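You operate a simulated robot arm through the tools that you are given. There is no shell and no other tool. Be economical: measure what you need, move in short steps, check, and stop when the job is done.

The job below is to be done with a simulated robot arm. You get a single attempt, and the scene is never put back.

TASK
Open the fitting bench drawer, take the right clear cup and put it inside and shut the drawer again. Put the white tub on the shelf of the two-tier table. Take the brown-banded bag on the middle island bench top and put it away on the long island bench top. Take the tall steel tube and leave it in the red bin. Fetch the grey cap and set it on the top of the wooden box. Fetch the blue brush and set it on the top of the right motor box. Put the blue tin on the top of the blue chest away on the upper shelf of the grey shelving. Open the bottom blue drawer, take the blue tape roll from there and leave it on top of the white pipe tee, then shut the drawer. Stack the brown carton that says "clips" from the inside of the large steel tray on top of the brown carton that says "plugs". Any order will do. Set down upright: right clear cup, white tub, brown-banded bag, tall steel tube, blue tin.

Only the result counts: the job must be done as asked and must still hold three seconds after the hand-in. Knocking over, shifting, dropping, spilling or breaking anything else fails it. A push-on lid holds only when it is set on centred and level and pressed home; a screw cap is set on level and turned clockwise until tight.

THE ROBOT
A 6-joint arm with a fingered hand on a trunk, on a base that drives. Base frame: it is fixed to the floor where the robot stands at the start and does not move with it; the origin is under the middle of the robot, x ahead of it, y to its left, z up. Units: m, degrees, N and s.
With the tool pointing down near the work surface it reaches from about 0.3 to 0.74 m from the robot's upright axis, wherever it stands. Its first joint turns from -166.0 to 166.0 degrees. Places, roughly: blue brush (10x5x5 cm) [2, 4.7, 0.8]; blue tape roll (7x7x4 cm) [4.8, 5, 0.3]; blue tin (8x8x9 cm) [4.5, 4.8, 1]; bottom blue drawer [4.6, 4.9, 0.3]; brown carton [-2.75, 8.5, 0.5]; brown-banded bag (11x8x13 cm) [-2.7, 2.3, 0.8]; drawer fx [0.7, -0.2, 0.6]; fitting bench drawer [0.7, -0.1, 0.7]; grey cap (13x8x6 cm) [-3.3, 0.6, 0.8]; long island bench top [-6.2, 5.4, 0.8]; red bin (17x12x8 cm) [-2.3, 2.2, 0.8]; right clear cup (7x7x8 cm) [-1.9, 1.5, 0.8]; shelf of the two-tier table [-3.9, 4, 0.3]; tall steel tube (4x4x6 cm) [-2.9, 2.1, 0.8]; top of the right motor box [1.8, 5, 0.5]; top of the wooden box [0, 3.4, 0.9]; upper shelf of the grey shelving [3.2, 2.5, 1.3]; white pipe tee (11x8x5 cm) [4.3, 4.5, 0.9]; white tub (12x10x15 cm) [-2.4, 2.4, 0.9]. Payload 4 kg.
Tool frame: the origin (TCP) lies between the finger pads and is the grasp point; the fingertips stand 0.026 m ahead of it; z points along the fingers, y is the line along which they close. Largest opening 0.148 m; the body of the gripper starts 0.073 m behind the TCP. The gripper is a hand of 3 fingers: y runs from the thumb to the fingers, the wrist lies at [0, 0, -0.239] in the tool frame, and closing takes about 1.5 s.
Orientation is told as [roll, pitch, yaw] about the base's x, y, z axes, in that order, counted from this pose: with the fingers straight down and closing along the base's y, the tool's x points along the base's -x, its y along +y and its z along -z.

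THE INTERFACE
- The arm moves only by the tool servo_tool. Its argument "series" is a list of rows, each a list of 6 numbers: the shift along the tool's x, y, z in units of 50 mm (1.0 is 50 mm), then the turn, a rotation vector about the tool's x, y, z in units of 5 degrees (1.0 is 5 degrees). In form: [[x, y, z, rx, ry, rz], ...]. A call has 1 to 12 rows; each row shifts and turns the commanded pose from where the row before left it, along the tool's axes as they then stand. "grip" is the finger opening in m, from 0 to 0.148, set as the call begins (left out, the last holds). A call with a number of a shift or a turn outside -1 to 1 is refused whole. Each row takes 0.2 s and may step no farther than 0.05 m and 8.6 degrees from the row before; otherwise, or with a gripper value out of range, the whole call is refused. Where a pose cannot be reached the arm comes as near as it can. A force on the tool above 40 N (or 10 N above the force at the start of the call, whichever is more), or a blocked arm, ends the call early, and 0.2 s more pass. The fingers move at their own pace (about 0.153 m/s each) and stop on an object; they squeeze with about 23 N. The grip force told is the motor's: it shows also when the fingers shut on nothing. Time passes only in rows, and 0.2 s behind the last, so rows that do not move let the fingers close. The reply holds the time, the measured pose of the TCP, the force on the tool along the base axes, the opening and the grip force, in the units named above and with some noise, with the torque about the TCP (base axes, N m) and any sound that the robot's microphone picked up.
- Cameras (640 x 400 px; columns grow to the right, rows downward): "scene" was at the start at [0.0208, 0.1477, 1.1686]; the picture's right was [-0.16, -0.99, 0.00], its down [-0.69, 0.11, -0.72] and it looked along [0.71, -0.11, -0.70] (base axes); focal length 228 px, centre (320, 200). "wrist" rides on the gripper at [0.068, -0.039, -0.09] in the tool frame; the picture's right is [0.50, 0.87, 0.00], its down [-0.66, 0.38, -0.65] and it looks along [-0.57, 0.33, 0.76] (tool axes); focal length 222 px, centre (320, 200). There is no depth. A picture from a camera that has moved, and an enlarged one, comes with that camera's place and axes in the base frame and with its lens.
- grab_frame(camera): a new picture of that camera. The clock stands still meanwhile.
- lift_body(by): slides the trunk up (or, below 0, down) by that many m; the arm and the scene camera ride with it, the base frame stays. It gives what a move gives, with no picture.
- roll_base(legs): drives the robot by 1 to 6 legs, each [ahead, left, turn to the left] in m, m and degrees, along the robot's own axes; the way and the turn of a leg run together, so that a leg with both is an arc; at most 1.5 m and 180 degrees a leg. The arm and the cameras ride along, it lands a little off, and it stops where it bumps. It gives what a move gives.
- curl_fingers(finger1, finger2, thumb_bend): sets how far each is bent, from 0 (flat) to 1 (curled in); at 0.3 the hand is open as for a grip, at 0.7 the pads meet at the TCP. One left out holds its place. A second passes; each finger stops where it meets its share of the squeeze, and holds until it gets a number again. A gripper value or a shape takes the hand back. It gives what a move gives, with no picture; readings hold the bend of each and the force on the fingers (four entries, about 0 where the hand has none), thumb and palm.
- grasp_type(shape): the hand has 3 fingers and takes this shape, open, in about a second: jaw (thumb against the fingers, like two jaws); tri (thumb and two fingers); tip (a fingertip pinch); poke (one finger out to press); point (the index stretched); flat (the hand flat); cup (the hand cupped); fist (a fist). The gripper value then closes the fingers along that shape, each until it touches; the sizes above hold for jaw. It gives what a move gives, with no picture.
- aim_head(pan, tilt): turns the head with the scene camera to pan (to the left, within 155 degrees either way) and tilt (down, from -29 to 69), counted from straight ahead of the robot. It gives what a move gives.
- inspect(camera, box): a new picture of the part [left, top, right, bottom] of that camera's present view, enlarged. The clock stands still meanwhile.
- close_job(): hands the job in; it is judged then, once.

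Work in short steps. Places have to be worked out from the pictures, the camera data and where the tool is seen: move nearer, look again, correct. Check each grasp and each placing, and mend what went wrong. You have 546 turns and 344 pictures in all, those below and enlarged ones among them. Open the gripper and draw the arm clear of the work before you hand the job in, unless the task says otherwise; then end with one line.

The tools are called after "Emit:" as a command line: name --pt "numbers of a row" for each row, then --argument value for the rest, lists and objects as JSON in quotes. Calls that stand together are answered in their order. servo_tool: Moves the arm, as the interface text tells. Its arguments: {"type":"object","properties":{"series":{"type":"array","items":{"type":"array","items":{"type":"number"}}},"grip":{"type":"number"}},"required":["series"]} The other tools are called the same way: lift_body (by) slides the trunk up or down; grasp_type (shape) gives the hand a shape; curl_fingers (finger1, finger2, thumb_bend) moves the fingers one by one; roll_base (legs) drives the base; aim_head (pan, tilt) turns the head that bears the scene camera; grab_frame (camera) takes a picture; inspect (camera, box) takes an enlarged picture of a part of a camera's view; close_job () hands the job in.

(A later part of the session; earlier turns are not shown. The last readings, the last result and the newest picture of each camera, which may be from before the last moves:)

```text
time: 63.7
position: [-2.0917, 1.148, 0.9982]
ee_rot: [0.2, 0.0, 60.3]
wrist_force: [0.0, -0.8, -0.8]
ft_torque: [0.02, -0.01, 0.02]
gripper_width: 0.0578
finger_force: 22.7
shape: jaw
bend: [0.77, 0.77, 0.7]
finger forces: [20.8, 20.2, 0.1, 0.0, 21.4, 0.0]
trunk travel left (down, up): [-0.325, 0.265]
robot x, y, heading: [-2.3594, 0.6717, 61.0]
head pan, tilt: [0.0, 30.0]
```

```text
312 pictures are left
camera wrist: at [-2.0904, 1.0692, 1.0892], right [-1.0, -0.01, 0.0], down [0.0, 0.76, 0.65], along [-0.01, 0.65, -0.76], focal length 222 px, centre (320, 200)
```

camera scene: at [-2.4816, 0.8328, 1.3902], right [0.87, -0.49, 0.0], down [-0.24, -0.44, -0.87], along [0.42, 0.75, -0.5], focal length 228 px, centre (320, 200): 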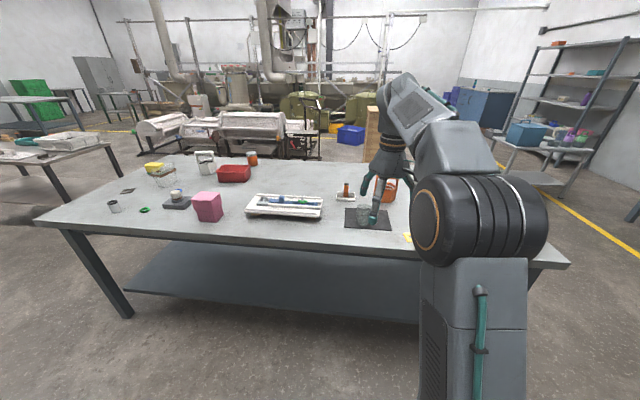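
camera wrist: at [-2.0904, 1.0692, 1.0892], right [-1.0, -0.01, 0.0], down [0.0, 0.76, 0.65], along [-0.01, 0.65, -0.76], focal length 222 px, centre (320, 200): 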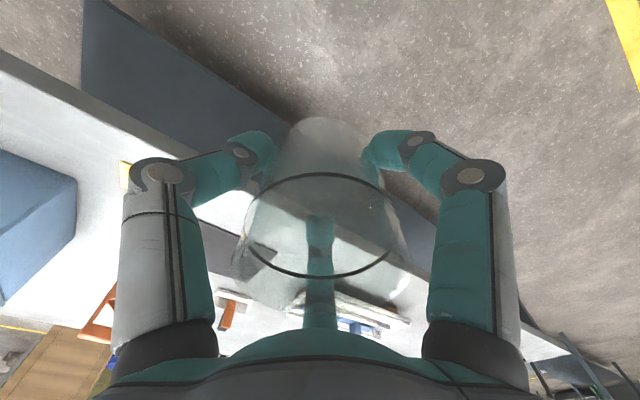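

Cup held. I strafe right along the aisle, turn to the fitting bench and line up.

Emit:
roll_base --legs '[[0, -1.0, 0], [0, -0.7, 0], [0, 0, -97], [0, 0.94, 0]]'

Emit:
aim_head --pan -10 --tilt 40

Emit:
grab_frame --camera "scene"

Emit:
grab_frame --camera "wrist"

```text
time: 81.0
position: [0.1194, 0.3109, 0.9991]
ee_rot: [0.1, 0.0, -34.6]
wrist_force: [-0.1, 0.0, -0.1]
ft_torque: [-0.01, 0.0, 0.02]
gripper_width: 0.0579
finger_force: 22.5
shape: jaw
bend: [0.77, 0.77, 0.7]
finger forces: [20.6, 20.2, 0.1, 0.1, 21.3, 0.1]
trunk travel left (down, up): [-0.325, 0.265]
robot x, y, heading: [-0.3325, 0.6242, -34.4]
head pan, tilt: [0.0, 30.0]
```

```text
time: 81.7
position: [0.1191, 0.3111, 0.9989]
ee_rot: [0.2, 0.0, -34.6]
wrist_force: [-0.4, 0.1, -1.8]
ft_torque: [0.01, 0.01, 0.03]
gripper_width: 0.0575
finger_force: 22.6
shape: jaw
bend: [0.77, 0.77, 0.7]
finger forces: [20.6, 20.2, 0.0, 0.0, 21.4, 0.1]
trunk travel left (down, up): [-0.325, 0.265]
robot x, y, heading: [-0.3312, 0.627, -34.3]
head pan, tilt: [-10.0, 40.0]
```

```text
311 pictures are left
camera scene: at [-0.2309, 0.7311, 1.375], right [-0.7, -0.72, 0.0], down [-0.46, 0.45, -0.77], along [0.55, -0.53, -0.64], focal length 228 px, centre (320, 200)
```

scene: 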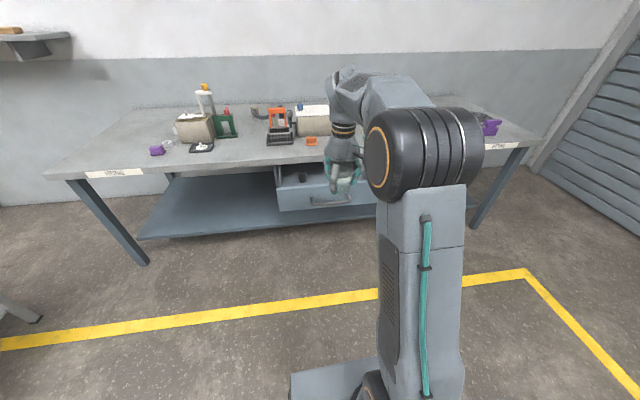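

```text
310 pictures are left
camera wrist: at [0.042, 0.3169, 1.0892], right [0.08, 1.0, 0.0], down [0.75, -0.06, 0.65], along [0.65, -0.05, -0.76], focal length 222 px, centre (320, 200)
```

wrist: 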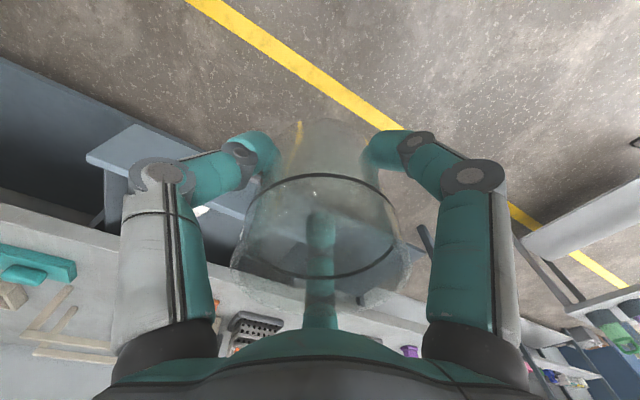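

Something is in the drawer; I zoom on it.

Emit:
inspect --camera "scene" --box '[250, 125, 410, 225]'

```text
4.00 times, centred on (330, 175) of scene
camera zoom: at [-0.2309, 0.7311, 1.375], right [-0.7, -0.72, 0.0], down [-0.46, 0.45, -0.77], along [0.55, -0.53, -0.64], focal length 912 px, centre (280, 300)
```

zoom: 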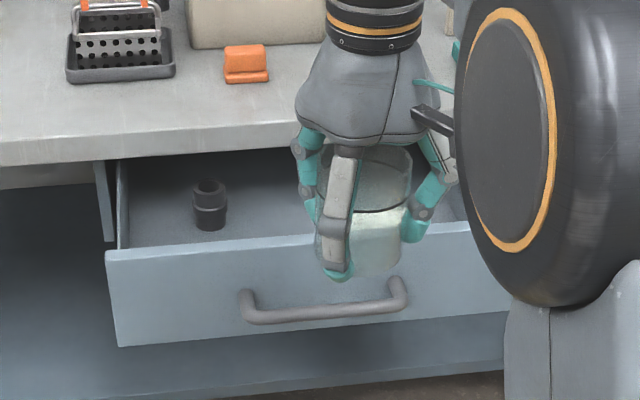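

Drawer holds a black plug at the left; I'll put the cup centre-right at ≈(0.41,0.02). Driving closer, still high.

Emit:
roll_base --legs '[[0.0, -0.06, -2], [0.34, 0, 0]]'

Emit:
grab_frame --camera "wrist"

Emit:
grab_frame --camera "scene"

```text
time: 84.5
position: [0.3455, 0.0443, 0.9989]
ee_rot: [0.2, 0.0, -36.9]
wrist_force: [-1.5, 0.4, -0.1]
ft_torque: [0.0, 0.01, -0.01]
gripper_width: 0.0577
finger_force: 22.8
shape: jaw
bend: [0.77, 0.77, 0.7]
finger forces: [20.7, 20.2, 0.0, 0.0, 21.5, 0.0]
trunk travel left (down, up): [-0.325, 0.265]
robot x, y, heading: [-0.0941, 0.3722, -36.2]
head pan, tilt: [-10.0, 40.0]
```

```text
308 pictures are left
camera wrist: at [0.2689, 0.0526, 1.0893], right [0.12, 0.99, 0.0], down [0.75, -0.09, 0.65], along [0.65, -0.08, -0.76], focal length 222 px, centre (320, 200)
```

wrist: 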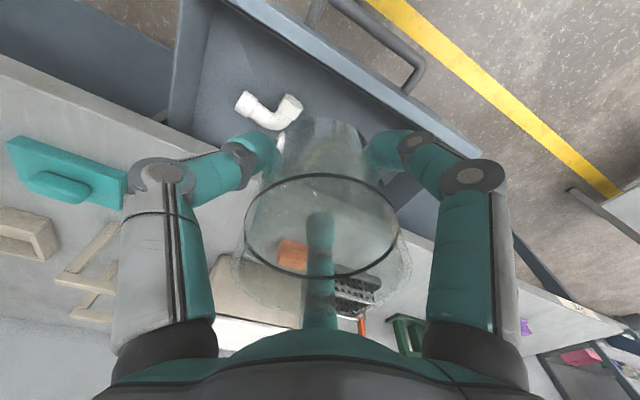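

```text
307 pictures are left
camera scene: at [0.0123, 0.4771, 1.3749], right [-0.72, -0.69, 0.0], down [-0.44, 0.47, -0.77], along [0.53, -0.56, -0.64], focal length 228 px, centre (320, 200)
```

scene: 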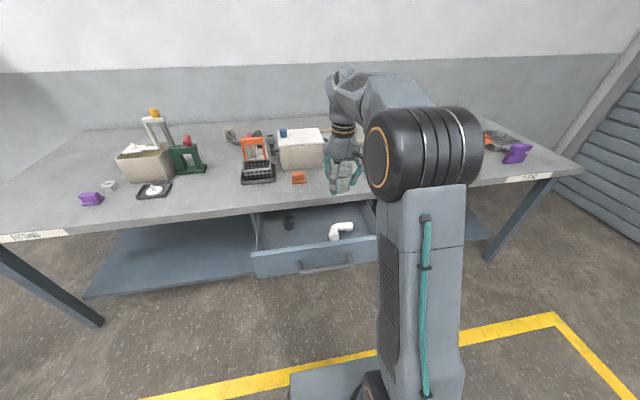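

There is also a white elbow in the drawer right of centre. I zoom for an exact free spot.

Emit:
inspect --camera "scene" --box '[240, 190, 400, 290]'

```text
4.00 times, centred on (320, 240) of scene
camera zoom: at [0.0123, 0.4771, 1.3749], right [-0.72, -0.69, 0.0], down [-0.44, 0.47, -0.77], along [0.53, -0.56, -0.64], focal length 912 px, centre (320, 40)
```

zoom: 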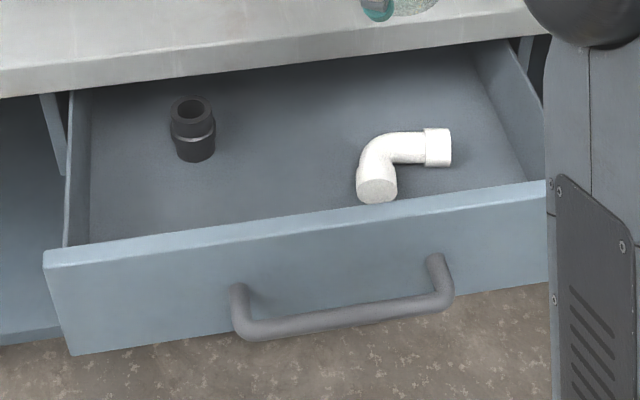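

Free spot for the cup ≈(0.463,0.09). I shift the base left 0.107 and ahead 0.03, then look.

Emit:
roll_base --legs '[[0.03, 0.107, 0]]'

Emit:
servo_tool --pt "0 0 1 0 0 0" --pt "0 0 1 0 0 0" --pt "0 0 0.6 0 0 0"

Emit:
grab_frame --camera "wrist"

Emit:
inspect --camera "scene" --box '[240, 170, 400, 270]'

```text
time: 85.7
position: [0.4334, 0.1126, 0.9987]
ee_rot: [0.1, 0.0, -36.9]
wrist_force: [-0.7, -0.7, -0.6]
ft_torque: [-0.02, -0.02, 0.0]
gripper_width: 0.0581
finger_force: 23.0
shape: jaw
bend: [0.77, 0.77, 0.7]
finger forces: [20.6, 20.2, 0.0, 0.1, 21.4, 0.0]
trunk travel left (down, up): [-0.325, 0.265]
robot x, y, heading: [-0.0083, 0.4406, -36.4]
head pan, tilt: [-10.0, 40.0]
```

```text
time: 86.5
position: [0.433, 0.1117, 0.8682]
ee_rot: [0.2, 0.1, -36.8]
wrist_force: [0.0, 0.5, -0.7]
ft_torque: [0.0, 0.0, -0.02]
gripper_width: 0.0577
finger_force: 22.9
shape: jaw
bend: [0.77, 0.77, 0.7]
finger forces: [20.7, 20.2, 0.0, 0.1, 21.4, 0.0]
trunk travel left (down, up): [-0.325, 0.265]
robot x, y, heading: [-0.0096, 0.4423, -36.4]
head pan, tilt: [-10.0, 40.0]
```

```text
305 pictures are left
camera wrist: at [0.3571, 0.122, 0.9583], right [0.12, 0.99, 0.0], down [0.75, -0.09, 0.66], along [0.65, -0.08, -0.76], focal length 222 px, centre (320, 200)
```

wrist: 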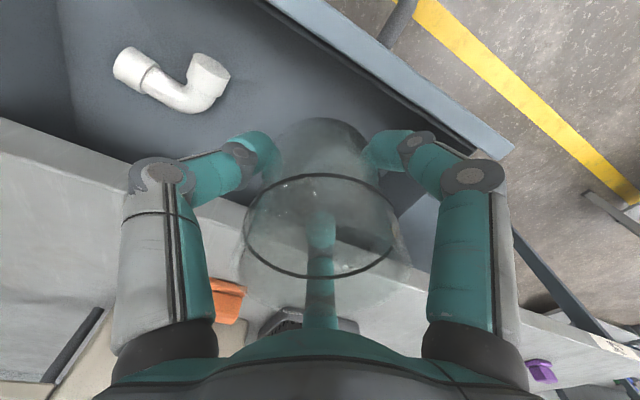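

```text
4.00 times, centred on (320, 220) of scene
camera zoom: at [0.0996, 0.5453, 1.375], right [-0.72, -0.69, 0.0], down [-0.44, 0.46, -0.77], along [0.53, -0.55, -0.64], focal length 912 px, centre (320, 120)
```

zoom: 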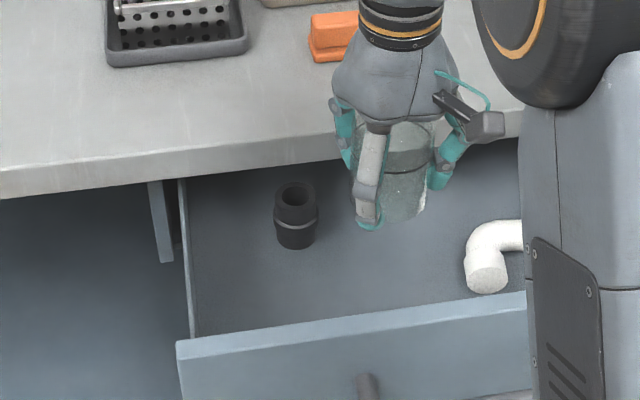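

Panel is ~4.5 cm behind and slab edge ~11 cm ahead of the TCP; I move 3.5 cm ahead, then descend to about 0.74.

Emit:
servo_tool --pt "-0.7 0 0 0 0 0" --pt "0 0 0.8 0 0 0" --pt "0 0 0.8 0 0 0" --pt "0 0 0.8 0 0 0"

Emit:
grab_frame --camera "wrist"

Emit:
inspect --camera "scene" --box '[240, 170, 400, 270]'

```text
time: 87.5
position: [0.4619, 0.0934, 0.7483]
ee_rot: [0.3, 0.0, -36.8]
wrist_force: [-0.5, -0.1, -0.9]
ft_torque: [-0.01, -0.02, 0.04]
gripper_width: 0.0576
finger_force: 22.9
shape: jaw
bend: [0.77, 0.77, 0.7]
finger forces: [20.7, 20.2, 0.0, 0.0, 21.4, 0.0]
trunk travel left (down, up): [-0.325, 0.265]
robot x, y, heading: [-0.006, 0.4427, -36.4]
head pan, tilt: [-10.0, 40.0]
```

```text
303 pictures are left
camera wrist: at [0.3838, 0.101, 0.8389], right [0.12, 0.99, 0.0], down [0.75, -0.09, 0.66], along [0.65, -0.08, -0.76], focal length 222 px, centre (320, 200)
```

wrist: 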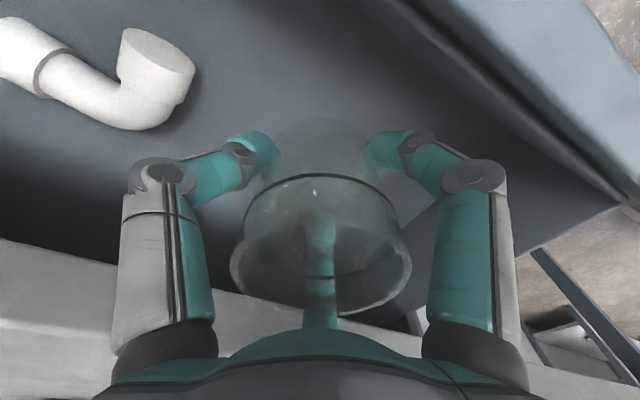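

```text
4.00 times, centred on (320, 220) of scene
camera zoom: at [0.0994, 0.5454, 1.375], right [-0.72, -0.69, 0.0], down [-0.44, 0.46, -0.77], along [0.53, -0.55, -0.64], focal length 912 px, centre (320, 120)
```

zoom: 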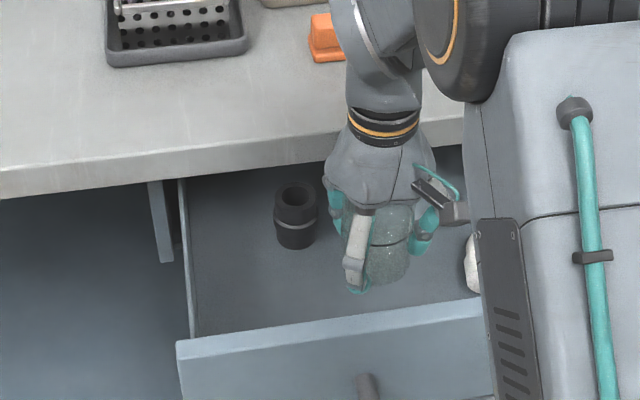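

Good clearance all round. I descend slowly until contact.

Emit:
servo_tool --pt "0 0 0.2 0 0 0" --pt "0 0 0.2 0 0 0" --pt "0 0 0.2 0 0 0" --pt "0 0 0.1 0 0 0" --pt "0 0 0.1 0 0 0" --pt "0 0 0.1 0 0 0" --pt "0 0 0.1 0 0 0"

Emit:
grab_frame --camera "wrist"

```text
time: 89.1
position: [0.462, 0.093, 0.6978]
ee_rot: [0.2, 0.0, -36.8]
wrist_force: [-0.6, -0.1, -1.6]
ft_torque: [0.0, 0.01, 0.01]
gripper_width: 0.0579
finger_force: 22.9
shape: jaw
bend: [0.77, 0.77, 0.7]
finger forces: [20.7, 20.2, 0.0, 0.0, 21.4, 0.0]
trunk travel left (down, up): [-0.325, 0.265]
robot x, y, heading: [-0.004, 0.4454, -36.1]
head pan, tilt: [-10.0, 40.0]
```

```text
301 pictures are left
camera wrist: at [0.3855, 0.1011, 0.7892], right [0.12, 0.99, 0.0], down [0.75, -0.09, 0.65], along [0.65, -0.07, -0.76], focal length 222 px, centre (320, 200)
```

wrist: 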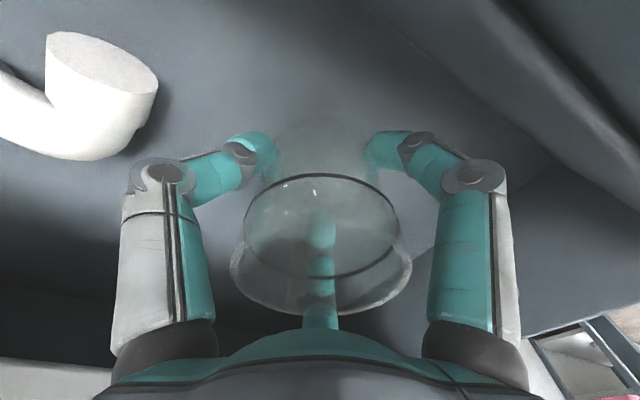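

Emit:
servo_tool --pt "0 0 0.1 0 0 0" --pt "0 0 0.1 0 0 0" --pt "0 0 0.1 0 0 0" --pt "0 0 0.1 0 0 0"

```text
time: 90.1
position: [0.4614, 0.0937, 0.6781]
ee_rot: [0.2, 0.0, -36.7]
wrist_force: [-0.4, -0.6, 0.1]
ft_torque: [-0.01, -0.04, 0.01]
gripper_width: 0.0579
finger_force: 22.0
shape: jaw
bend: [0.77, 0.77, 0.7]
finger forces: [20.7, 20.3, 0.0, 0.1, 21.5, 0.0]
trunk travel left (down, up): [-0.325, 0.265]
robot x, y, heading: [-0.004, 0.4407, -36.1]
head pan, tilt: [-10.0, 40.0]
```

Emit:
servo_tool --pt "0 0 0.1 0 0 0" --pt "0 0 0.1 0 0 0" --pt "0 0 0.08 0 0 0" --pt "0 0 0.08 0 0 0" --pt "0 0 0.08 0 0 0" --pt "0 0 0.08 0 0 0"

Emit:
inspect --camera "scene" --box '[240, 170, 400, 270]'

```text
time: 91.3
position: [0.4652, 0.09, 0.6638]
ee_rot: [0.2, -0.7, -36.9]
wrist_force: [1.0, -1.4, 24.8]
ft_torque: [-0.06, 0.2, 0.01]
gripper_width: 0.0601
finger_force: 23.0
shape: jaw
bend: [0.78, 0.78, 0.69]
finger forces: [24.6, 25.0, 0.0, 0.0, 26.4, 0.0]
trunk travel left (down, up): [-0.325, 0.265]
robot x, y, heading: [-0.0055, 0.4453, -36.1]
head pan, tilt: [-10.0, 40.0]
stopped in row 6: the force on the tool passed its limit (the readings are from after the stop); the commanded pose is now the measured one
```

```text
4.00 times, centred on (320, 220) of scene
camera zoom: at [0.0981, 0.5463, 1.3751], right [-0.72, -0.69, 0.0], down [-0.44, 0.46, -0.77], along [0.53, -0.55, -0.64], focal length 912 px, centre (320, 120)
```

zoom: 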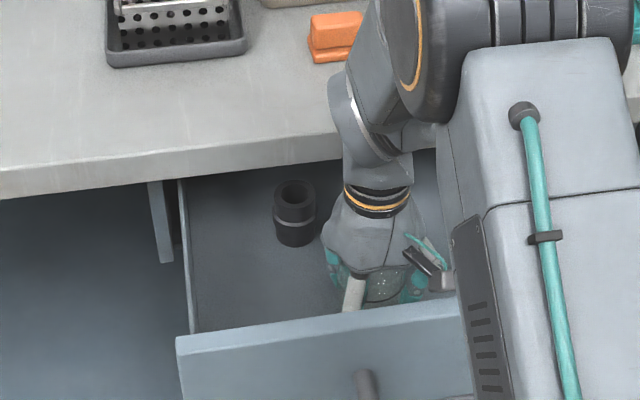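

Contact at z 0.664: the cup stands on the drawer floor. I ease up 2 mm and open a little.

Emit:
servo_tool --pt "0 0 -0.04 0 0 0" --pt "0 0 0 0 0 0" --pt "0 0 0 0 0 0" --pt "0 0 0 0 0 0" --pt "0 0 0 0 0 0" --grip 0.095

Emit:
grab_frame --camera "wrist"

```text
time: 92.5
position: [0.4632, 0.0932, 0.6622]
ee_rot: [0.3, -0.3, -36.8]
wrist_force: [-0.4, 0.9, 1.1]
ft_torque: [0.02, 0.04, -0.03]
gripper_width: 0.0945
finger_force: 0.0
shape: jaw
bend: [0.31, 0.31, 0.7]
finger forces: [0.5, 0.1, 0.1, 0.0, 0.0, 0.0]
trunk travel left (down, up): [-0.325, 0.265]
robot x, y, heading: [-0.0061, 0.4422, -35.7]
head pan, tilt: [-10.0, 40.0]
```

```text
299 pictures are left
camera wrist: at [0.3864, 0.1007, 0.7522], right [0.12, 0.99, 0.0], down [0.75, -0.09, 0.66], along [0.65, -0.08, -0.75], focal length 222 px, centre (320, 200)
```

wrist: 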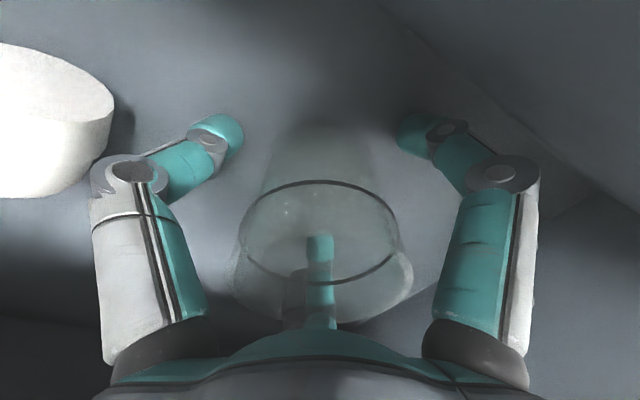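

Released. I raise straight up, then check the cup stands.

Emit:
servo_tool --pt "0 0 -0.2 0 0 0" --pt "0 0 -0.4 0 0 0" --pt "0 0 -0.8 0 0 0" --pt "0 0 -1 0 0 0" --pt "0 0 -1 0 0 0" --pt "0 0 -1 0 0 0"

Emit:
grab_frame --camera "wrist"

Emit:
inspect --camera "scene" --box '[240, 170, 400, 270]'

```text
time: 93.9
position: [0.4619, 0.0936, 0.8848]
ee_rot: [0.2, -0.3, -36.7]
wrist_force: [0.4, -0.4, 0.5]
ft_torque: [0.03, 0.01, 0.0]
gripper_width: 0.0946
finger_force: 0.0
shape: jaw
bend: [0.31, 0.31, 0.7]
finger forces: [0.0, 0.0, 0.0, 0.1, 0.0, 0.0]
trunk travel left (down, up): [-0.325, 0.265]
robot x, y, heading: [-0.0084, 0.4402, -36.3]
head pan, tilt: [-10.0, 40.0]
```

```text
298 pictures are left
camera wrist: at [0.3846, 0.1021, 0.9739], right [0.12, 0.99, 0.0], down [0.75, -0.09, 0.66], along [0.65, -0.08, -0.75], focal length 222 px, centre (320, 200)
```

wrist: 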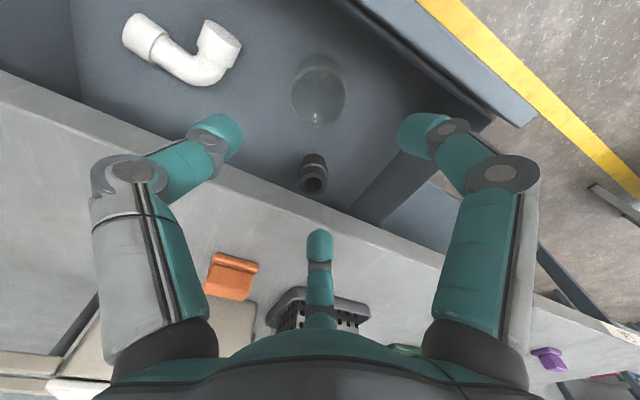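

```text
4.00 times, centred on (320, 220) of scene
camera zoom: at [0.0997, 0.5451, 1.3749], right [-0.72, -0.69, 0.0], down [-0.44, 0.47, -0.77], along [0.53, -0.55, -0.64], focal length 912 px, centre (320, 120)
```

zoom: 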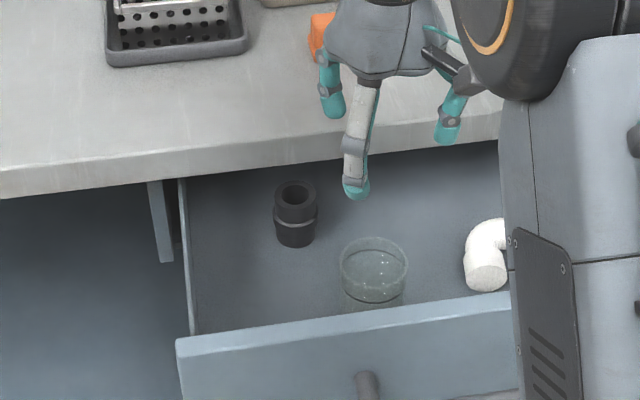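

Cup stands upright in the drawer. Now to shut it: back off, close the hand, turn it horizontal, lower.

Emit:
roll_base --legs '[[-0.38, 0, 0]]'

Emit:
servo_tool --pt "0 0 0 -0.99 -0.99 0.99" --pt "0 0 0 -0.99 -0.99 0.99" --pt "0 0 0 -0.99 -0.99 0.99" --pt "0 0 0 -0.99 -0.99 0.99" --pt "0 0 0 -0.99 -0.99 0.99" --pt "0 0 0 -0.99 -0.99 0.99" --pt "0 0 0 -0.99 -0.99 0.99" --grip 0

Emit:
servo_tool --pt "0 0 0 -0.99 -0.99 0.99" --pt "0 0 0 -0.99 -0.99 0.99" --pt "0 0 0 -0.99 -0.99 0.99" --pt "0 0 0 -0.99 -0.99 0.99" --pt "0 0 0 -0.99 -0.99 0.99" --pt "0 0 0 -0.99 -0.99 0.99" --pt "0 0 0 -0.99 -0.99 0.99"

Emit:
lift_body --by -0.19

Emit:
grab_frame --camera "scene"

```text
time: 96.3
position: [0.1588, 0.3198, 0.8846]
ee_rot: [0.1, -0.4, -36.5]
wrist_force: [0.1, -0.2, -0.2]
ft_torque: [0.01, -0.01, -0.01]
gripper_width: 0.0945
finger_force: 0.1
shape: jaw
bend: [0.31, 0.31, 0.7]
finger forces: [0.1, 0.0, 0.0, 0.0, 0.1, 0.0]
trunk travel left (down, up): [-0.325, 0.265]
robot x, y, heading: [-0.3135, 0.662, -36.1]
head pan, tilt: [-10.0, 40.0]
```

```text
time: 97.9
position: [0.1584, 0.3195, 0.8831]
ee_rot: [45.4, -19.6, -81.6]
wrist_force: [1.5, -0.1, -0.1]
ft_torque: [0.03, 0.04, 0.02]
gripper_width: 0.0001
finger_force: 22.9
shape: jaw
bend: [0.7, 0.7, 0.7]
finger forces: [0.0, 0.1, 0.0, 0.1, 0.1, 0.0]
trunk travel left (down, up): [-0.325, 0.265]
robot x, y, heading: [-0.3128, 0.6632, -36.1]
head pan, tilt: [-10.0, 40.0]
```

```text
time: 99.5
position: [0.1313, 0.2166, 1.0999]
ee_rot: [89.5, 0.9, -125.5]
wrist_force: [0.1, 1.0, 0.1]
ft_torque: [0.01, 0.03, -0.02]
gripper_width: 0.0
finger_force: 22.6
shape: jaw
bend: [0.7, 0.7, 0.7]
finger forces: [0.1, 0.1, 0.0, 0.1, 0.0, 0.0]
out of reach, approached as far as the arm can: row 1, 2, 3, 4, 5, 6, 7
trunk travel left (down, up): [-0.325, 0.265]
robot x, y, heading: [-0.3131, 0.6686, -35.9]
head pan, tilt: [-10.0, 40.0]
```

```text
time: 101.6
position: [0.1305, 0.2181, 0.909]
ee_rot: [89.4, 0.9, -125.5]
wrist_force: [0.5, -0.2, 1.2]
ft_torque: [0.02, 0.03, 0.02]
gripper_width: 0.0003
finger_force: 22.9
shape: jaw
bend: [0.7, 0.7, 0.7]
finger forces: [0.1, 0.0, 0.1, 0.1, 0.0, 0.0]
trunk travel left (down, up): [-0.135, 0.455]
robot x, y, heading: [-0.3116, 0.6688, -36.0]
head pan, tilt: [-10.0, 40.0]
```

```text
296 pictures are left
camera scene: at [-0.2059, 0.7687, 1.185], right [-0.72, -0.69, 0.0], down [-0.45, 0.46, -0.77], along [0.53, -0.55, -0.64], focal length 228 px, centre (320, 200)
```

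scene: 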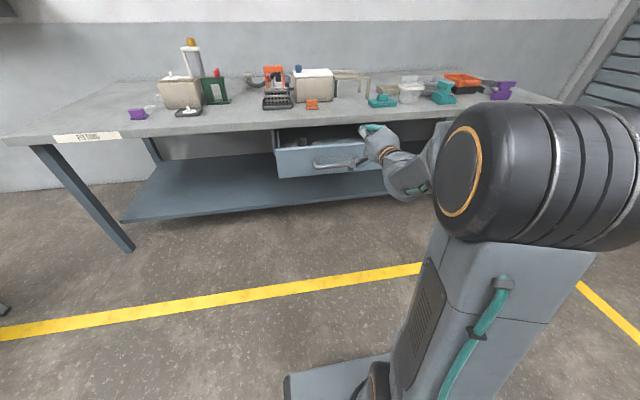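

Emit:
servo_tool --pt "0.8 0 0 0 0 0" --pt "0 -1 0 0 0 0" --pt "0 -1 0 0 0 0" --pt "0 -1 0 0 0 0" --pt "0 -1 0 0 0 0" --pt "0 -0.3 0 0 0 0"

Emit:
grab_frame --camera "scene"

Emit:
grab_frame --camera "wrist"

```text
time: 103.0
position: [0.1025, 0.1602, 0.8613]
ee_rot: [89.0, 1.3, -125.0]
wrist_force: [-0.1, 0.0, -0.6]
ft_torque: [-0.01, 0.05, 0.01]
gripper_width: 0.0002
finger_force: 23.0
shape: jaw
bend: [0.7, 0.7, 0.7]
finger forces: [0.0, 0.1, 0.0, 0.0, 0.0, 0.0]
out of reach, approached as far as the arm can: row 1, 2, 3, 4, 5, 6
trunk travel left (down, up): [-0.135, 0.455]
robot x, y, heading: [-0.3075, 0.6665, -36.0]
head pan, tilt: [-10.0, 40.0]
```

```text
295 pictures are left
camera scene: at [-0.206, 0.7688, 1.1849], right [-0.72, -0.69, 0.0], down [-0.45, 0.46, -0.77], along [0.53, -0.55, -0.64], focal length 228 px, centre (320, 200)
```

scene: 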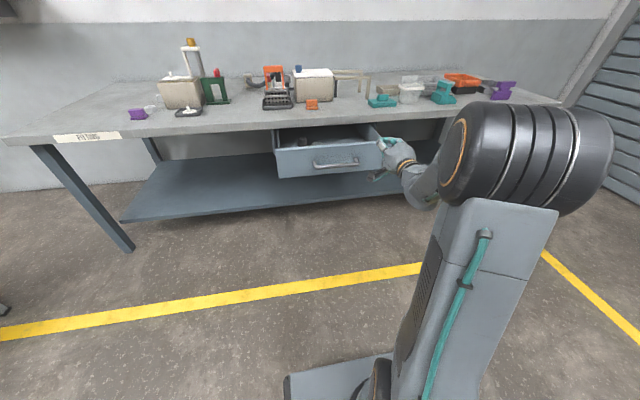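

```text
294 pictures are left
camera wrist: at [0.0686, 0.2676, 0.8256], right [0.29, 0.38, 0.88], down [-0.91, -0.17, 0.38], along [0.29, -0.91, 0.3], focal length 222 px, centre (320, 200)
```

wrist: 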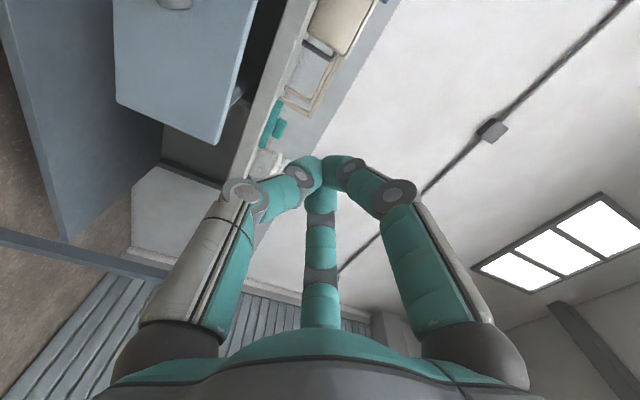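

The arm got into another posture branch. I turn the tool back down, then shift it left as in the earlier working posture and rotate again.

Emit:
servo_tool --pt "0 0 0 0.99 0.99 -0.99" --pt "0 0 0 0.99 0.99 -0.99" --pt "0 0 0 0.99 0.99 -0.99" --pt "0 0 0 0.99 0.99 -0.99" --pt "0 0 0 0.99 0.99 -0.99" --pt "0 0 0 0.99 0.99 -0.99" --pt "0 0 0 0.99 0.99 -0.99"

Emit:
servo_tool --pt "0 0 0 0.99 0.99 -0.99" --pt "0 0 0 0.99 0.99 -0.99" --pt "0 0 0 0.99 0.99 -0.99" --pt "0 0 0 0.99 0.99 -0.99" --pt "0 0 0 0.99 0.99 -0.99" --pt "0 0 0 0.99 0.99 -0.99" --pt "0 0 0 0.99 0.99 -0.99"

```text
time: 104.6
position: [0.1006, 0.1608, 0.8617]
ee_rot: [45.1, -18.4, -80.5]
wrist_force: [-0.5, 0.6, 0.1]
ft_torque: [0.01, -0.03, 0.01]
gripper_width: 0.0
finger_force: 23.1
shape: jaw
bend: [0.7, 0.7, 0.7]
finger forces: [0.1, 0.1, 0.0, 0.0, 0.0, 0.0]
trunk travel left (down, up): [-0.135, 0.455]
robot x, y, heading: [-0.3081, 0.6678, -36.1]
head pan, tilt: [-10.0, 40.0]
```

```text
time: 106.2
position: [0.1019, 0.1645, 0.8573]
ee_rot: [2.5, -1.2, -37.2]
wrist_force: [0.0, 0.0, 0.2]
ft_torque: [-0.03, 0.02, 0.02]
gripper_width: 0.0002
finger_force: 22.9
shape: jaw
bend: [0.7, 0.7, 0.7]
finger forces: [0.0, 0.0, 0.0, 0.0, 0.0, 0.1]
out of reach, approached as far as the arm can: row 7
trunk travel left (down, up): [-0.135, 0.455]
robot x, y, heading: [-0.3128, 0.6658, -35.8]
head pan, tilt: [-10.0, 40.0]
```

Emit:
servo_tool --pt "1 0 0 0 0 0" --pt "1 0 0 0 0 0" --pt "0 1 0 0 0 0" --pt "0 1 0 0 0 0" --pt "0 1 0 0 0 0" --pt "0 1 0 0 0 0" --pt "0 1 0 0 0 0" --pt "0 1 0 0 0 0" --pt "0 1 0 0 0 0" --pt "0 1 0 0 0 0" --pt "0 0 -1 0 0 0" --pt "0 0 -1 0 0 0"

Emit:
servo_tool --pt "0 0 0 -0.99 -0.99 0.99" --pt "0 0 0 -0.99 -0.99 0.99" --pt "0 0 0 -0.99 -0.99 0.99" --pt "0 0 0 -0.99 -0.99 0.99" --pt "0 0 0 -0.99 -0.99 0.99" --pt "0 0 0 -0.99 -0.99 0.99" --pt "0 0 0 -0.99 -0.99 0.99"

Emit:
servo_tool --pt "0 0 0 -0.99 -0.99 0.99" --pt "0 0 0 -0.99 -0.99 0.99" --pt "0 0 0 -0.99 -0.99 0.99" --pt "0 0 0 -0.99 -0.99 0.99" --pt "0 0 0 -0.99 -0.99 0.99" --pt "0 0 0 -0.99 -0.99 0.99" --pt "0 0 0 -0.99 -0.99 0.99"

```text
time: 108.8
position: [0.2569, 0.5435, 0.9462]
ee_rot: [2.6, -1.1, -37.2]
wrist_force: [-0.5, 0.4, 0.2]
ft_torque: [0.02, 0.06, 0.02]
gripper_width: 0.0001
finger_force: 22.7
shape: jaw
bend: [0.7, 0.7, 0.7]
finger forces: [0.1, 0.0, 0.1, 0.0, 0.0, 0.0]
out of reach, approached as far as the arm can: row 12
trunk travel left (down, up): [-0.135, 0.455]
robot x, y, heading: [-0.3118, 0.6621, -36.0]
head pan, tilt: [-10.0, 40.0]
```

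```text
time: 110.4
position: [0.253, 0.5429, 0.9447]
ee_rot: [47.7, -18.3, -83.1]
wrist_force: [-0.4, -0.3, 0.6]
ft_torque: [0.0, 0.02, 0.0]
gripper_width: 0.0002
finger_force: 23.1
shape: jaw
bend: [0.7, 0.7, 0.7]
finger forces: [0.1, 0.1, 0.1, 0.1, 0.1, 0.0]
trunk travel left (down, up): [-0.135, 0.455]
robot x, y, heading: [-0.3089, 0.6605, -36.1]
head pan, tilt: [-10.0, 40.0]
```

```text
time: 112.0
position: [0.252, 0.5423, 0.9462]
ee_rot: [91.2, 2.7, -127.3]
wrist_force: [-0.4, 0.4, -0.4]
ft_torque: [0.0, -0.05, 0.03]
gripper_width: 0.0
finger_force: 22.4
shape: jaw
bend: [0.7, 0.7, 0.7]
finger forces: [0.0, 0.0, 0.0, 0.0, 0.1, 0.0]
trunk travel left (down, up): [-0.135, 0.455]
robot x, y, heading: [-0.3117, 0.6637, -36.1]
head pan, tilt: [-10.0, 40.0]
```

Good posture again. Lower to z≈0.69 and align with the handle.

Emit:
servo_tool --pt "0 -1 0 0 0 0" --pt "0 -1 0 0 0 0" --pt "0 -1 0 0 0 0" --pt "0 -1 0 0 0 0" --pt "0 -1 0 0 0 0" --pt "0 -0.1 0 0 0 0"

Emit:
roll_base --legs '[[0, -0.29, 0], [0.22, 0, 0]]'

Emit:
grab_frame --camera "wrist"

Emit:
grab_frame --camera "scene"

```text
time: 113.4
position: [0.2652, 0.5501, 0.6906]
ee_rot: [90.8, 2.5, -127.6]
wrist_force: [0.1, -0.4, -1.0]
ft_torque: [0.02, 0.0, 0.0]
gripper_width: 0.0001
finger_force: 23.3
shape: jaw
bend: [0.7, 0.7, 0.7]
finger forces: [0.0, 0.0, 0.0, 0.0, 0.0, 0.1]
trunk travel left (down, up): [-0.135, 0.455]
robot x, y, heading: [-0.3124, 0.6657, -35.8]
head pan, tilt: [-10.0, 40.0]
```

```text
time: 116.7
position: [0.2782, 0.1981, 0.6915]
ee_rot: [90.9, 2.6, -127.0]
wrist_force: [-0.9, -0.7, -0.3]
ft_torque: [0.02, 0.0, -0.01]
gripper_width: 0.0002
finger_force: 23.1
shape: jaw
bend: [0.7, 0.7, 0.7]
finger forces: [0.0, 0.0, 0.1, 0.0, 0.0, 0.1]
trunk travel left (down, up): [-0.135, 0.455]
robot x, y, heading: [-0.2965, 0.3096, -35.6]
head pan, tilt: [-10.0, 40.0]
```

```text
293 pictures are left
camera wrist: at [0.2495, 0.3068, 0.6542], right [0.27, 0.38, 0.89], down [-0.93, -0.14, 0.34], along [0.25, -0.92, 0.31], focal length 222 px, centre (320, 200)
```

wrist: 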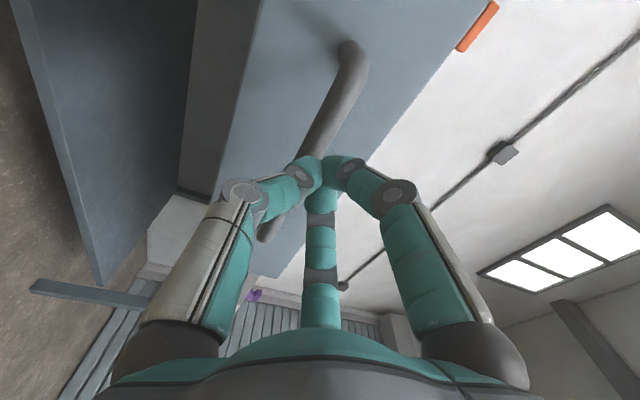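

```text
292 pictures are left
camera scene: at [-0.1941, 0.4129, 1.1849], right [-0.71, -0.7, 0.0], down [-0.45, 0.46, -0.77], along [0.54, -0.55, -0.64], focal length 228 px, centre (320, 200)
```

scene: 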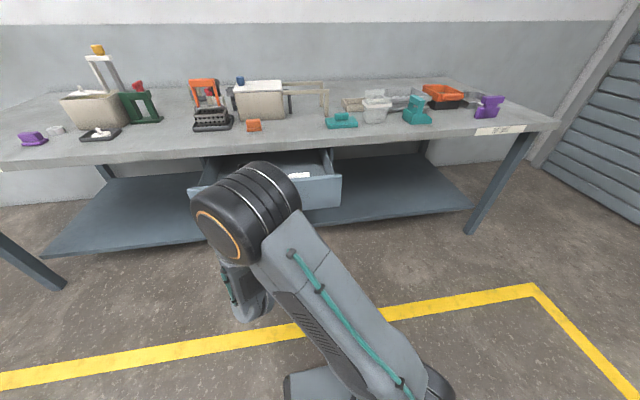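

Aligned with the bar. I push the drawer in by driving ahead in short legs.

Emit:
roll_base --legs '[[0.05, 0, 0], [0.05, 0, 0], [0.05, 0, 0]]'

Emit:
grab_frame --camera "scene"

Emit:
grab_frame --camera "wrist"

```text
time: 118.6
position: [0.402, 0.1114, 0.6911]
ee_rot: [90.8, 2.6, -126.9]
wrist_force: [0.3, 0.6, 0.2]
ft_torque: [0.01, 0.03, 0.03]
gripper_width: 0.0
finger_force: 22.6
shape: jaw
bend: [0.7, 0.7, 0.7]
finger forces: [0.1, 0.0, 0.0, 0.1, 0.0, 0.1]
trunk travel left (down, up): [-0.135, 0.455]
robot x, y, heading: [-0.1761, 0.2221, -35.4]
head pan, tilt: [-10.0, 40.0]
```

```text
291 pictures are left
camera scene: at [-0.0717, 0.3257, 1.1849], right [-0.71, -0.7, 0.0], down [-0.45, 0.46, -0.77], along [0.54, -0.55, -0.64], focal length 228 px, centre (320, 200)
```

scene: 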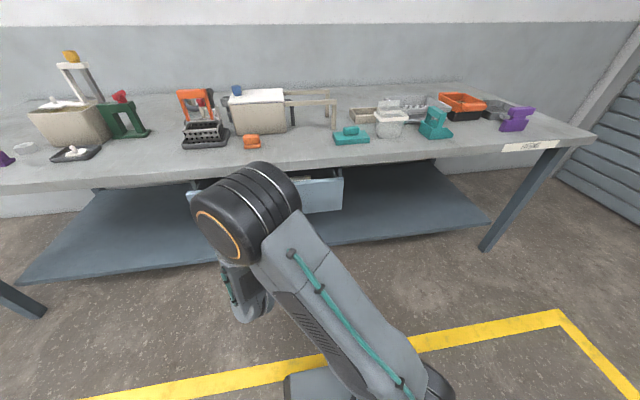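

```text
290 pictures are left
camera wrist: at [0.3718, 0.2194, 0.6542], right [0.27, 0.38, 0.89], down [-0.93, -0.14, 0.34], along [0.25, -0.92, 0.31], focal length 222 px, centre (320, 200)
```

wrist: 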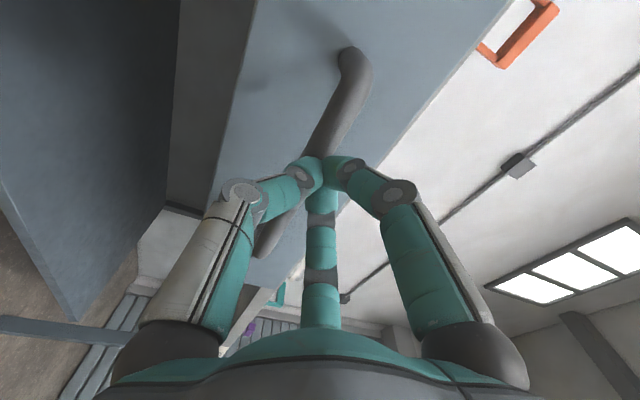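

Emit:
roll_base --legs '[[0.04, 0, 0], [0.04, 0, 0], [0.03, 0, 0]]'

Emit:
grab_frame --camera "wrist"

```text
time: 120.5
position: [0.4869, 0.0514, 0.6904]
ee_rot: [90.7, 2.4, -126.8]
wrist_force: [-6.1, 1.8, 2.4]
ft_torque: [-0.07, -0.06, -0.08]
gripper_width: 0.0
finger_force: 23.0
shape: jaw
bend: [0.7, 0.7, 0.7]
finger forces: [0.0, 0.0, 0.0, 0.0, 0.1, 0.0]
trunk travel left (down, up): [-0.135, 0.455]
robot x, y, heading: [-0.0886, 0.1617, -35.4]
head pan, tilt: [-10.0, 40.0]
stopped in leg 3: the force on the tool passed its limit (the readings are from after the stop); the commanded pose is now the measured one
```

```text
289 pictures are left
camera wrist: at [0.4557, 0.1596, 0.6539], right [0.27, 0.38, 0.89], down [-0.93, -0.14, 0.34], along [0.25, -0.92, 0.31], focal length 222 px, centre (320, 200)
```

wrist: 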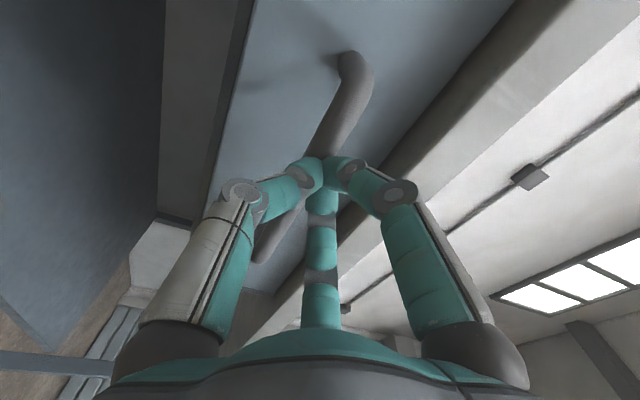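

The force says it is home. I back off and check the drawer face.

Emit:
roll_base --legs '[[-0.3, 0, 0], [0, -0.45, 0]]'

Emit:
aim_head --pan 15 --tilt 35

Emit:
grab_frame --camera "scene"

```text
time: 124.8
position: [-0.0173, -0.137, 0.6897]
ee_rot: [90.7, 2.4, -127.0]
wrist_force: [-0.6, 0.1, 0.2]
ft_torque: [-0.03, 0.01, 0.03]
gripper_width: 0.0
finger_force: 22.7
shape: jaw
bend: [0.7, 0.7, 0.7]
finger forces: [0.1, 0.1, 0.0, 0.0, 0.0, 0.0]
trunk travel left (down, up): [-0.135, 0.455]
robot x, y, heading: [-0.594, -0.0275, -35.6]
head pan, tilt: [-10.0, 40.0]
```

```text
time: 125.7
position: [-0.0176, -0.1376, 0.6919]
ee_rot: [90.8, 2.4, -127.1]
wrist_force: [0.3, -0.4, -0.3]
ft_torque: [0.04, 0.0, -0.02]
gripper_width: 0.0
finger_force: 22.8
shape: jaw
bend: [0.7, 0.7, 0.7]
finger forces: [0.0, 0.0, 0.0, 0.0, 0.1, 0.0]
trunk travel left (down, up): [-0.135, 0.455]
robot x, y, heading: [-0.5913, -0.029, -35.7]
head pan, tilt: [15.0, 35.0]
```

```text
288 pictures are left
camera scene: at [-0.4657, 0.1062, 1.1925], right [-0.35, -0.94, 0.0], down [-0.54, 0.2, -0.82], along [0.77, -0.29, -0.57], focal length 228 px, centre (320, 200)
```

scene: 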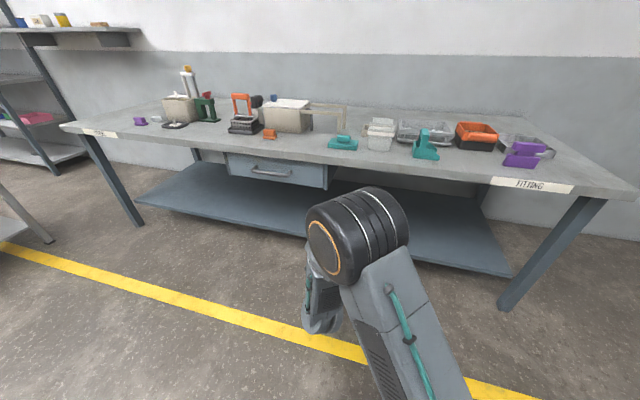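

Drawer shut. I restore the arm to tool-down and straight ahead, then head for the grey cap on the wall bench.

Emit:
servo_tool --pt "0 1 0 0 0 0" --pt "0 1 0 0 0 0" --pt "0 1 0 0 0 0" --pt "0 1 0 0 0 0" --pt "0 0 0 0.99 0.99 -0.99" --pt "0 0 0 0.99 0.99 -0.99" --pt "0 0 0 0.99 0.99 -0.99" --pt "0 0 0 0.99 0.99 -0.99" --pt "0 0 0 0.99 0.99 -0.99" --pt "0 0 0 0.99 0.99 -0.99" --pt "0 0 0 0.99 0.99 -0.99" --pt "0 0 0 0.99 0.99 -0.99" --grip 0.14

Emit:
servo_tool --pt "0 0 0 0.99 0.99 -0.99" --pt "0 0 0 0.99 0.99 -0.99" --pt "0 0 0 0.99 0.99 -0.99" --pt "0 0 0 0.99 0.99 -0.99" --pt "0 0 0 0.99 0.99 -0.99" --pt "0 0 0 0.99 0.99 -0.99" --pt "0 -1 0 0 0 0" --pt "0 -1 0 0 0 0" --pt "0 -1 0 0 0 0" --pt "0 -1 0 0 0 0"

Emit:
lift_body --by 0.3

```text
time: 128.3
position: [-0.0253, -0.145, 0.8891]
ee_rot: [42.2, -18.3, -78.5]
wrist_force: [0.6, -1.1, 0.1]
ft_torque: [-0.01, -0.01, -0.01]
gripper_width: 0.1401
finger_force: 0.0
shape: jaw
bend: [0.27, 0.27, 0.29]
finger forces: [0.0, 0.1, 0.0, 0.0, 0.0, 0.0]
out of reach, approached as far as the arm can: row 10
trunk travel left (down, up): [-0.135, 0.455]
robot x, y, heading: [-0.5901, -0.0311, -35.6]
head pan, tilt: [15.0, 35.0]
```

```text
time: 130.5
position: [-0.1551, -0.2972, 0.8764]
ee_rot: [3.6, -2.3, -39.3]
wrist_force: [1.1, 0.5, 0.1]
ft_torque: [-0.03, -0.02, 0.01]
gripper_width: 0.1398
finger_force: 0.1
shape: jaw
bend: [0.27, 0.27, 0.29]
finger forces: [0.0, 0.0, 0.0, 0.0, 0.1, 0.1]
trunk travel left (down, up): [-0.135, 0.455]
robot x, y, heading: [-0.5886, -0.0277, -35.5]
head pan, tilt: [15.0, 35.0]
```

```text
time: 133.5
position: [-0.1546, -0.2974, 1.1772]
ee_rot: [3.7, -2.4, -39.4]
wrist_force: [0.5, 0.0, 0.5]
ft_torque: [0.03, -0.01, -0.01]
gripper_width: 0.1399
finger_force: 0.0
shape: jaw
bend: [0.27, 0.27, 0.29]
finger forces: [0.0, 0.0, 0.1, 0.0, 0.0, 0.1]
trunk travel left (down, up): [-0.435, 0.155]
robot x, y, heading: [-0.5941, -0.0327, -35.4]
head pan, tilt: [15.0, 35.0]
```

Small orientation correction, then drive to the aisle in front of the wall bench.

Emit:
servo_tool --pt "0 0 0 0.72 0.48 -0.78" --pt "0 0 0 0 0 0"

Emit:
aim_head --pan 150 --tilt 25

Emit:
grab_frame --camera "scene"

```text
time: 134.1
position: [-0.1531, -0.298, 1.1767]
ee_rot: [0.0, -0.1, -35.5]
wrist_force: [1.4, 0.6, -1.0]
ft_torque: [0.0, 0.02, -0.01]
gripper_width: 0.1396
finger_force: 0.1
shape: jaw
bend: [0.27, 0.27, 0.29]
finger forces: [0.0, 0.1, 0.0, 0.1, 0.0, 0.0]
trunk travel left (down, up): [-0.435, 0.155]
robot x, y, heading: [-0.5951, -0.0297, -35.7]
head pan, tilt: [15.0, 35.0]
```

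```text
time: 136.3
position: [-0.1543, -0.2976, 1.1769]
ee_rot: [0.1, 0.0, -35.5]
wrist_force: [0.1, -0.2, -0.5]
ft_torque: [-0.02, -0.01, 0.01]
gripper_width: 0.1399
finger_force: 0.0
shape: jaw
bend: [0.27, 0.27, 0.29]
finger forces: [0.0, 0.0, 0.0, 0.0, 0.0, 0.1]
trunk travel left (down, up): [-0.435, 0.155]
robot x, y, heading: [-0.5927, -0.0323, -35.3]
head pan, tilt: [150.0, 25.0]
```

```text
287 pictures are left
camera scene: at [-0.5863, 0.2211, 1.5082], right [0.91, 0.41, 0.0], down [0.17, -0.38, -0.91], along [-0.37, 0.83, -0.42], focal length 228 px, centre (320, 200)
```

scene: 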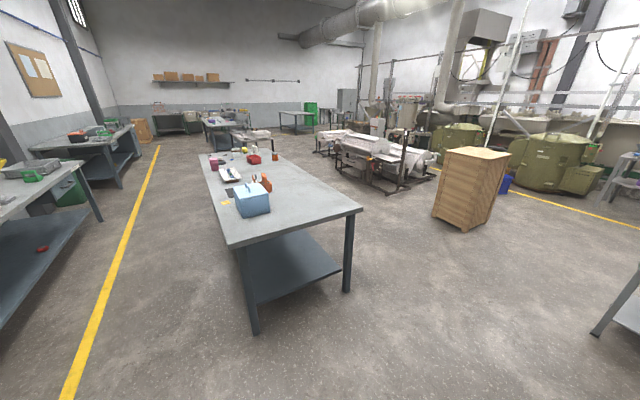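

Cap should be near the far front of the first wall bench. I turn to face the wall and strafe along the aisle.

Emit:
roll_base --legs '[[0, 0, -87.5], [0.1, -1.3, 0], [0, -1.2, 0]]'

Emit:
aim_head --pan 0 --tilt 35

Emit:
grab_frame --camera "scene"

```text
time: 152.3
position: [-2.9984, 0.8255, 1.1773]
ee_rot: [0.0, 0.0, -124.5]
wrist_force: [-0.2, 0.0, -0.1]
ft_torque: [-0.01, -0.01, 0.0]
gripper_width: 0.1399
finger_force: 0.0
shape: jaw
bend: [0.27, 0.27, 0.29]
finger forces: [0.0, 0.0, 0.0, 0.0, 0.0, 0.0]
trunk travel left (down, up): [-0.435, 0.155]
robot x, y, heading: [-2.7384, 1.2691, -124.7]
head pan, tilt: [150.0, 25.0]
```

```text
time: 154.7
position: [-2.9989, 0.8264, 1.1779]
ee_rot: [-0.1, 0.0, -124.6]
wrist_force: [0.4, -0.6, 1.1]
ft_torque: [0.03, -0.01, 0.0]
gripper_width: 0.1399
finger_force: 0.1
shape: jaw
bend: [0.27, 0.27, 0.29]
finger forces: [0.0, 0.0, 0.0, 0.0, 0.1, 0.0]
trunk travel left (down, up): [-0.435, 0.155]
robot x, y, heading: [-2.7347, 1.2694, -124.6]
head pan, tilt: [0.0, 35.0]
```

```text
286 pictures are left
camera scene: at [-2.6207, 1.1548, 1.4925], right [-0.82, 0.57, 0.0], down [0.32, 0.47, -0.82], along [-0.46, -0.68, -0.57], focal length 228 px, centre (320, 200)
```

scene: 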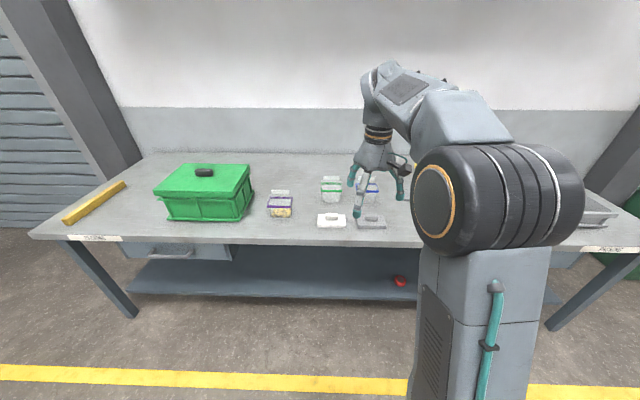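

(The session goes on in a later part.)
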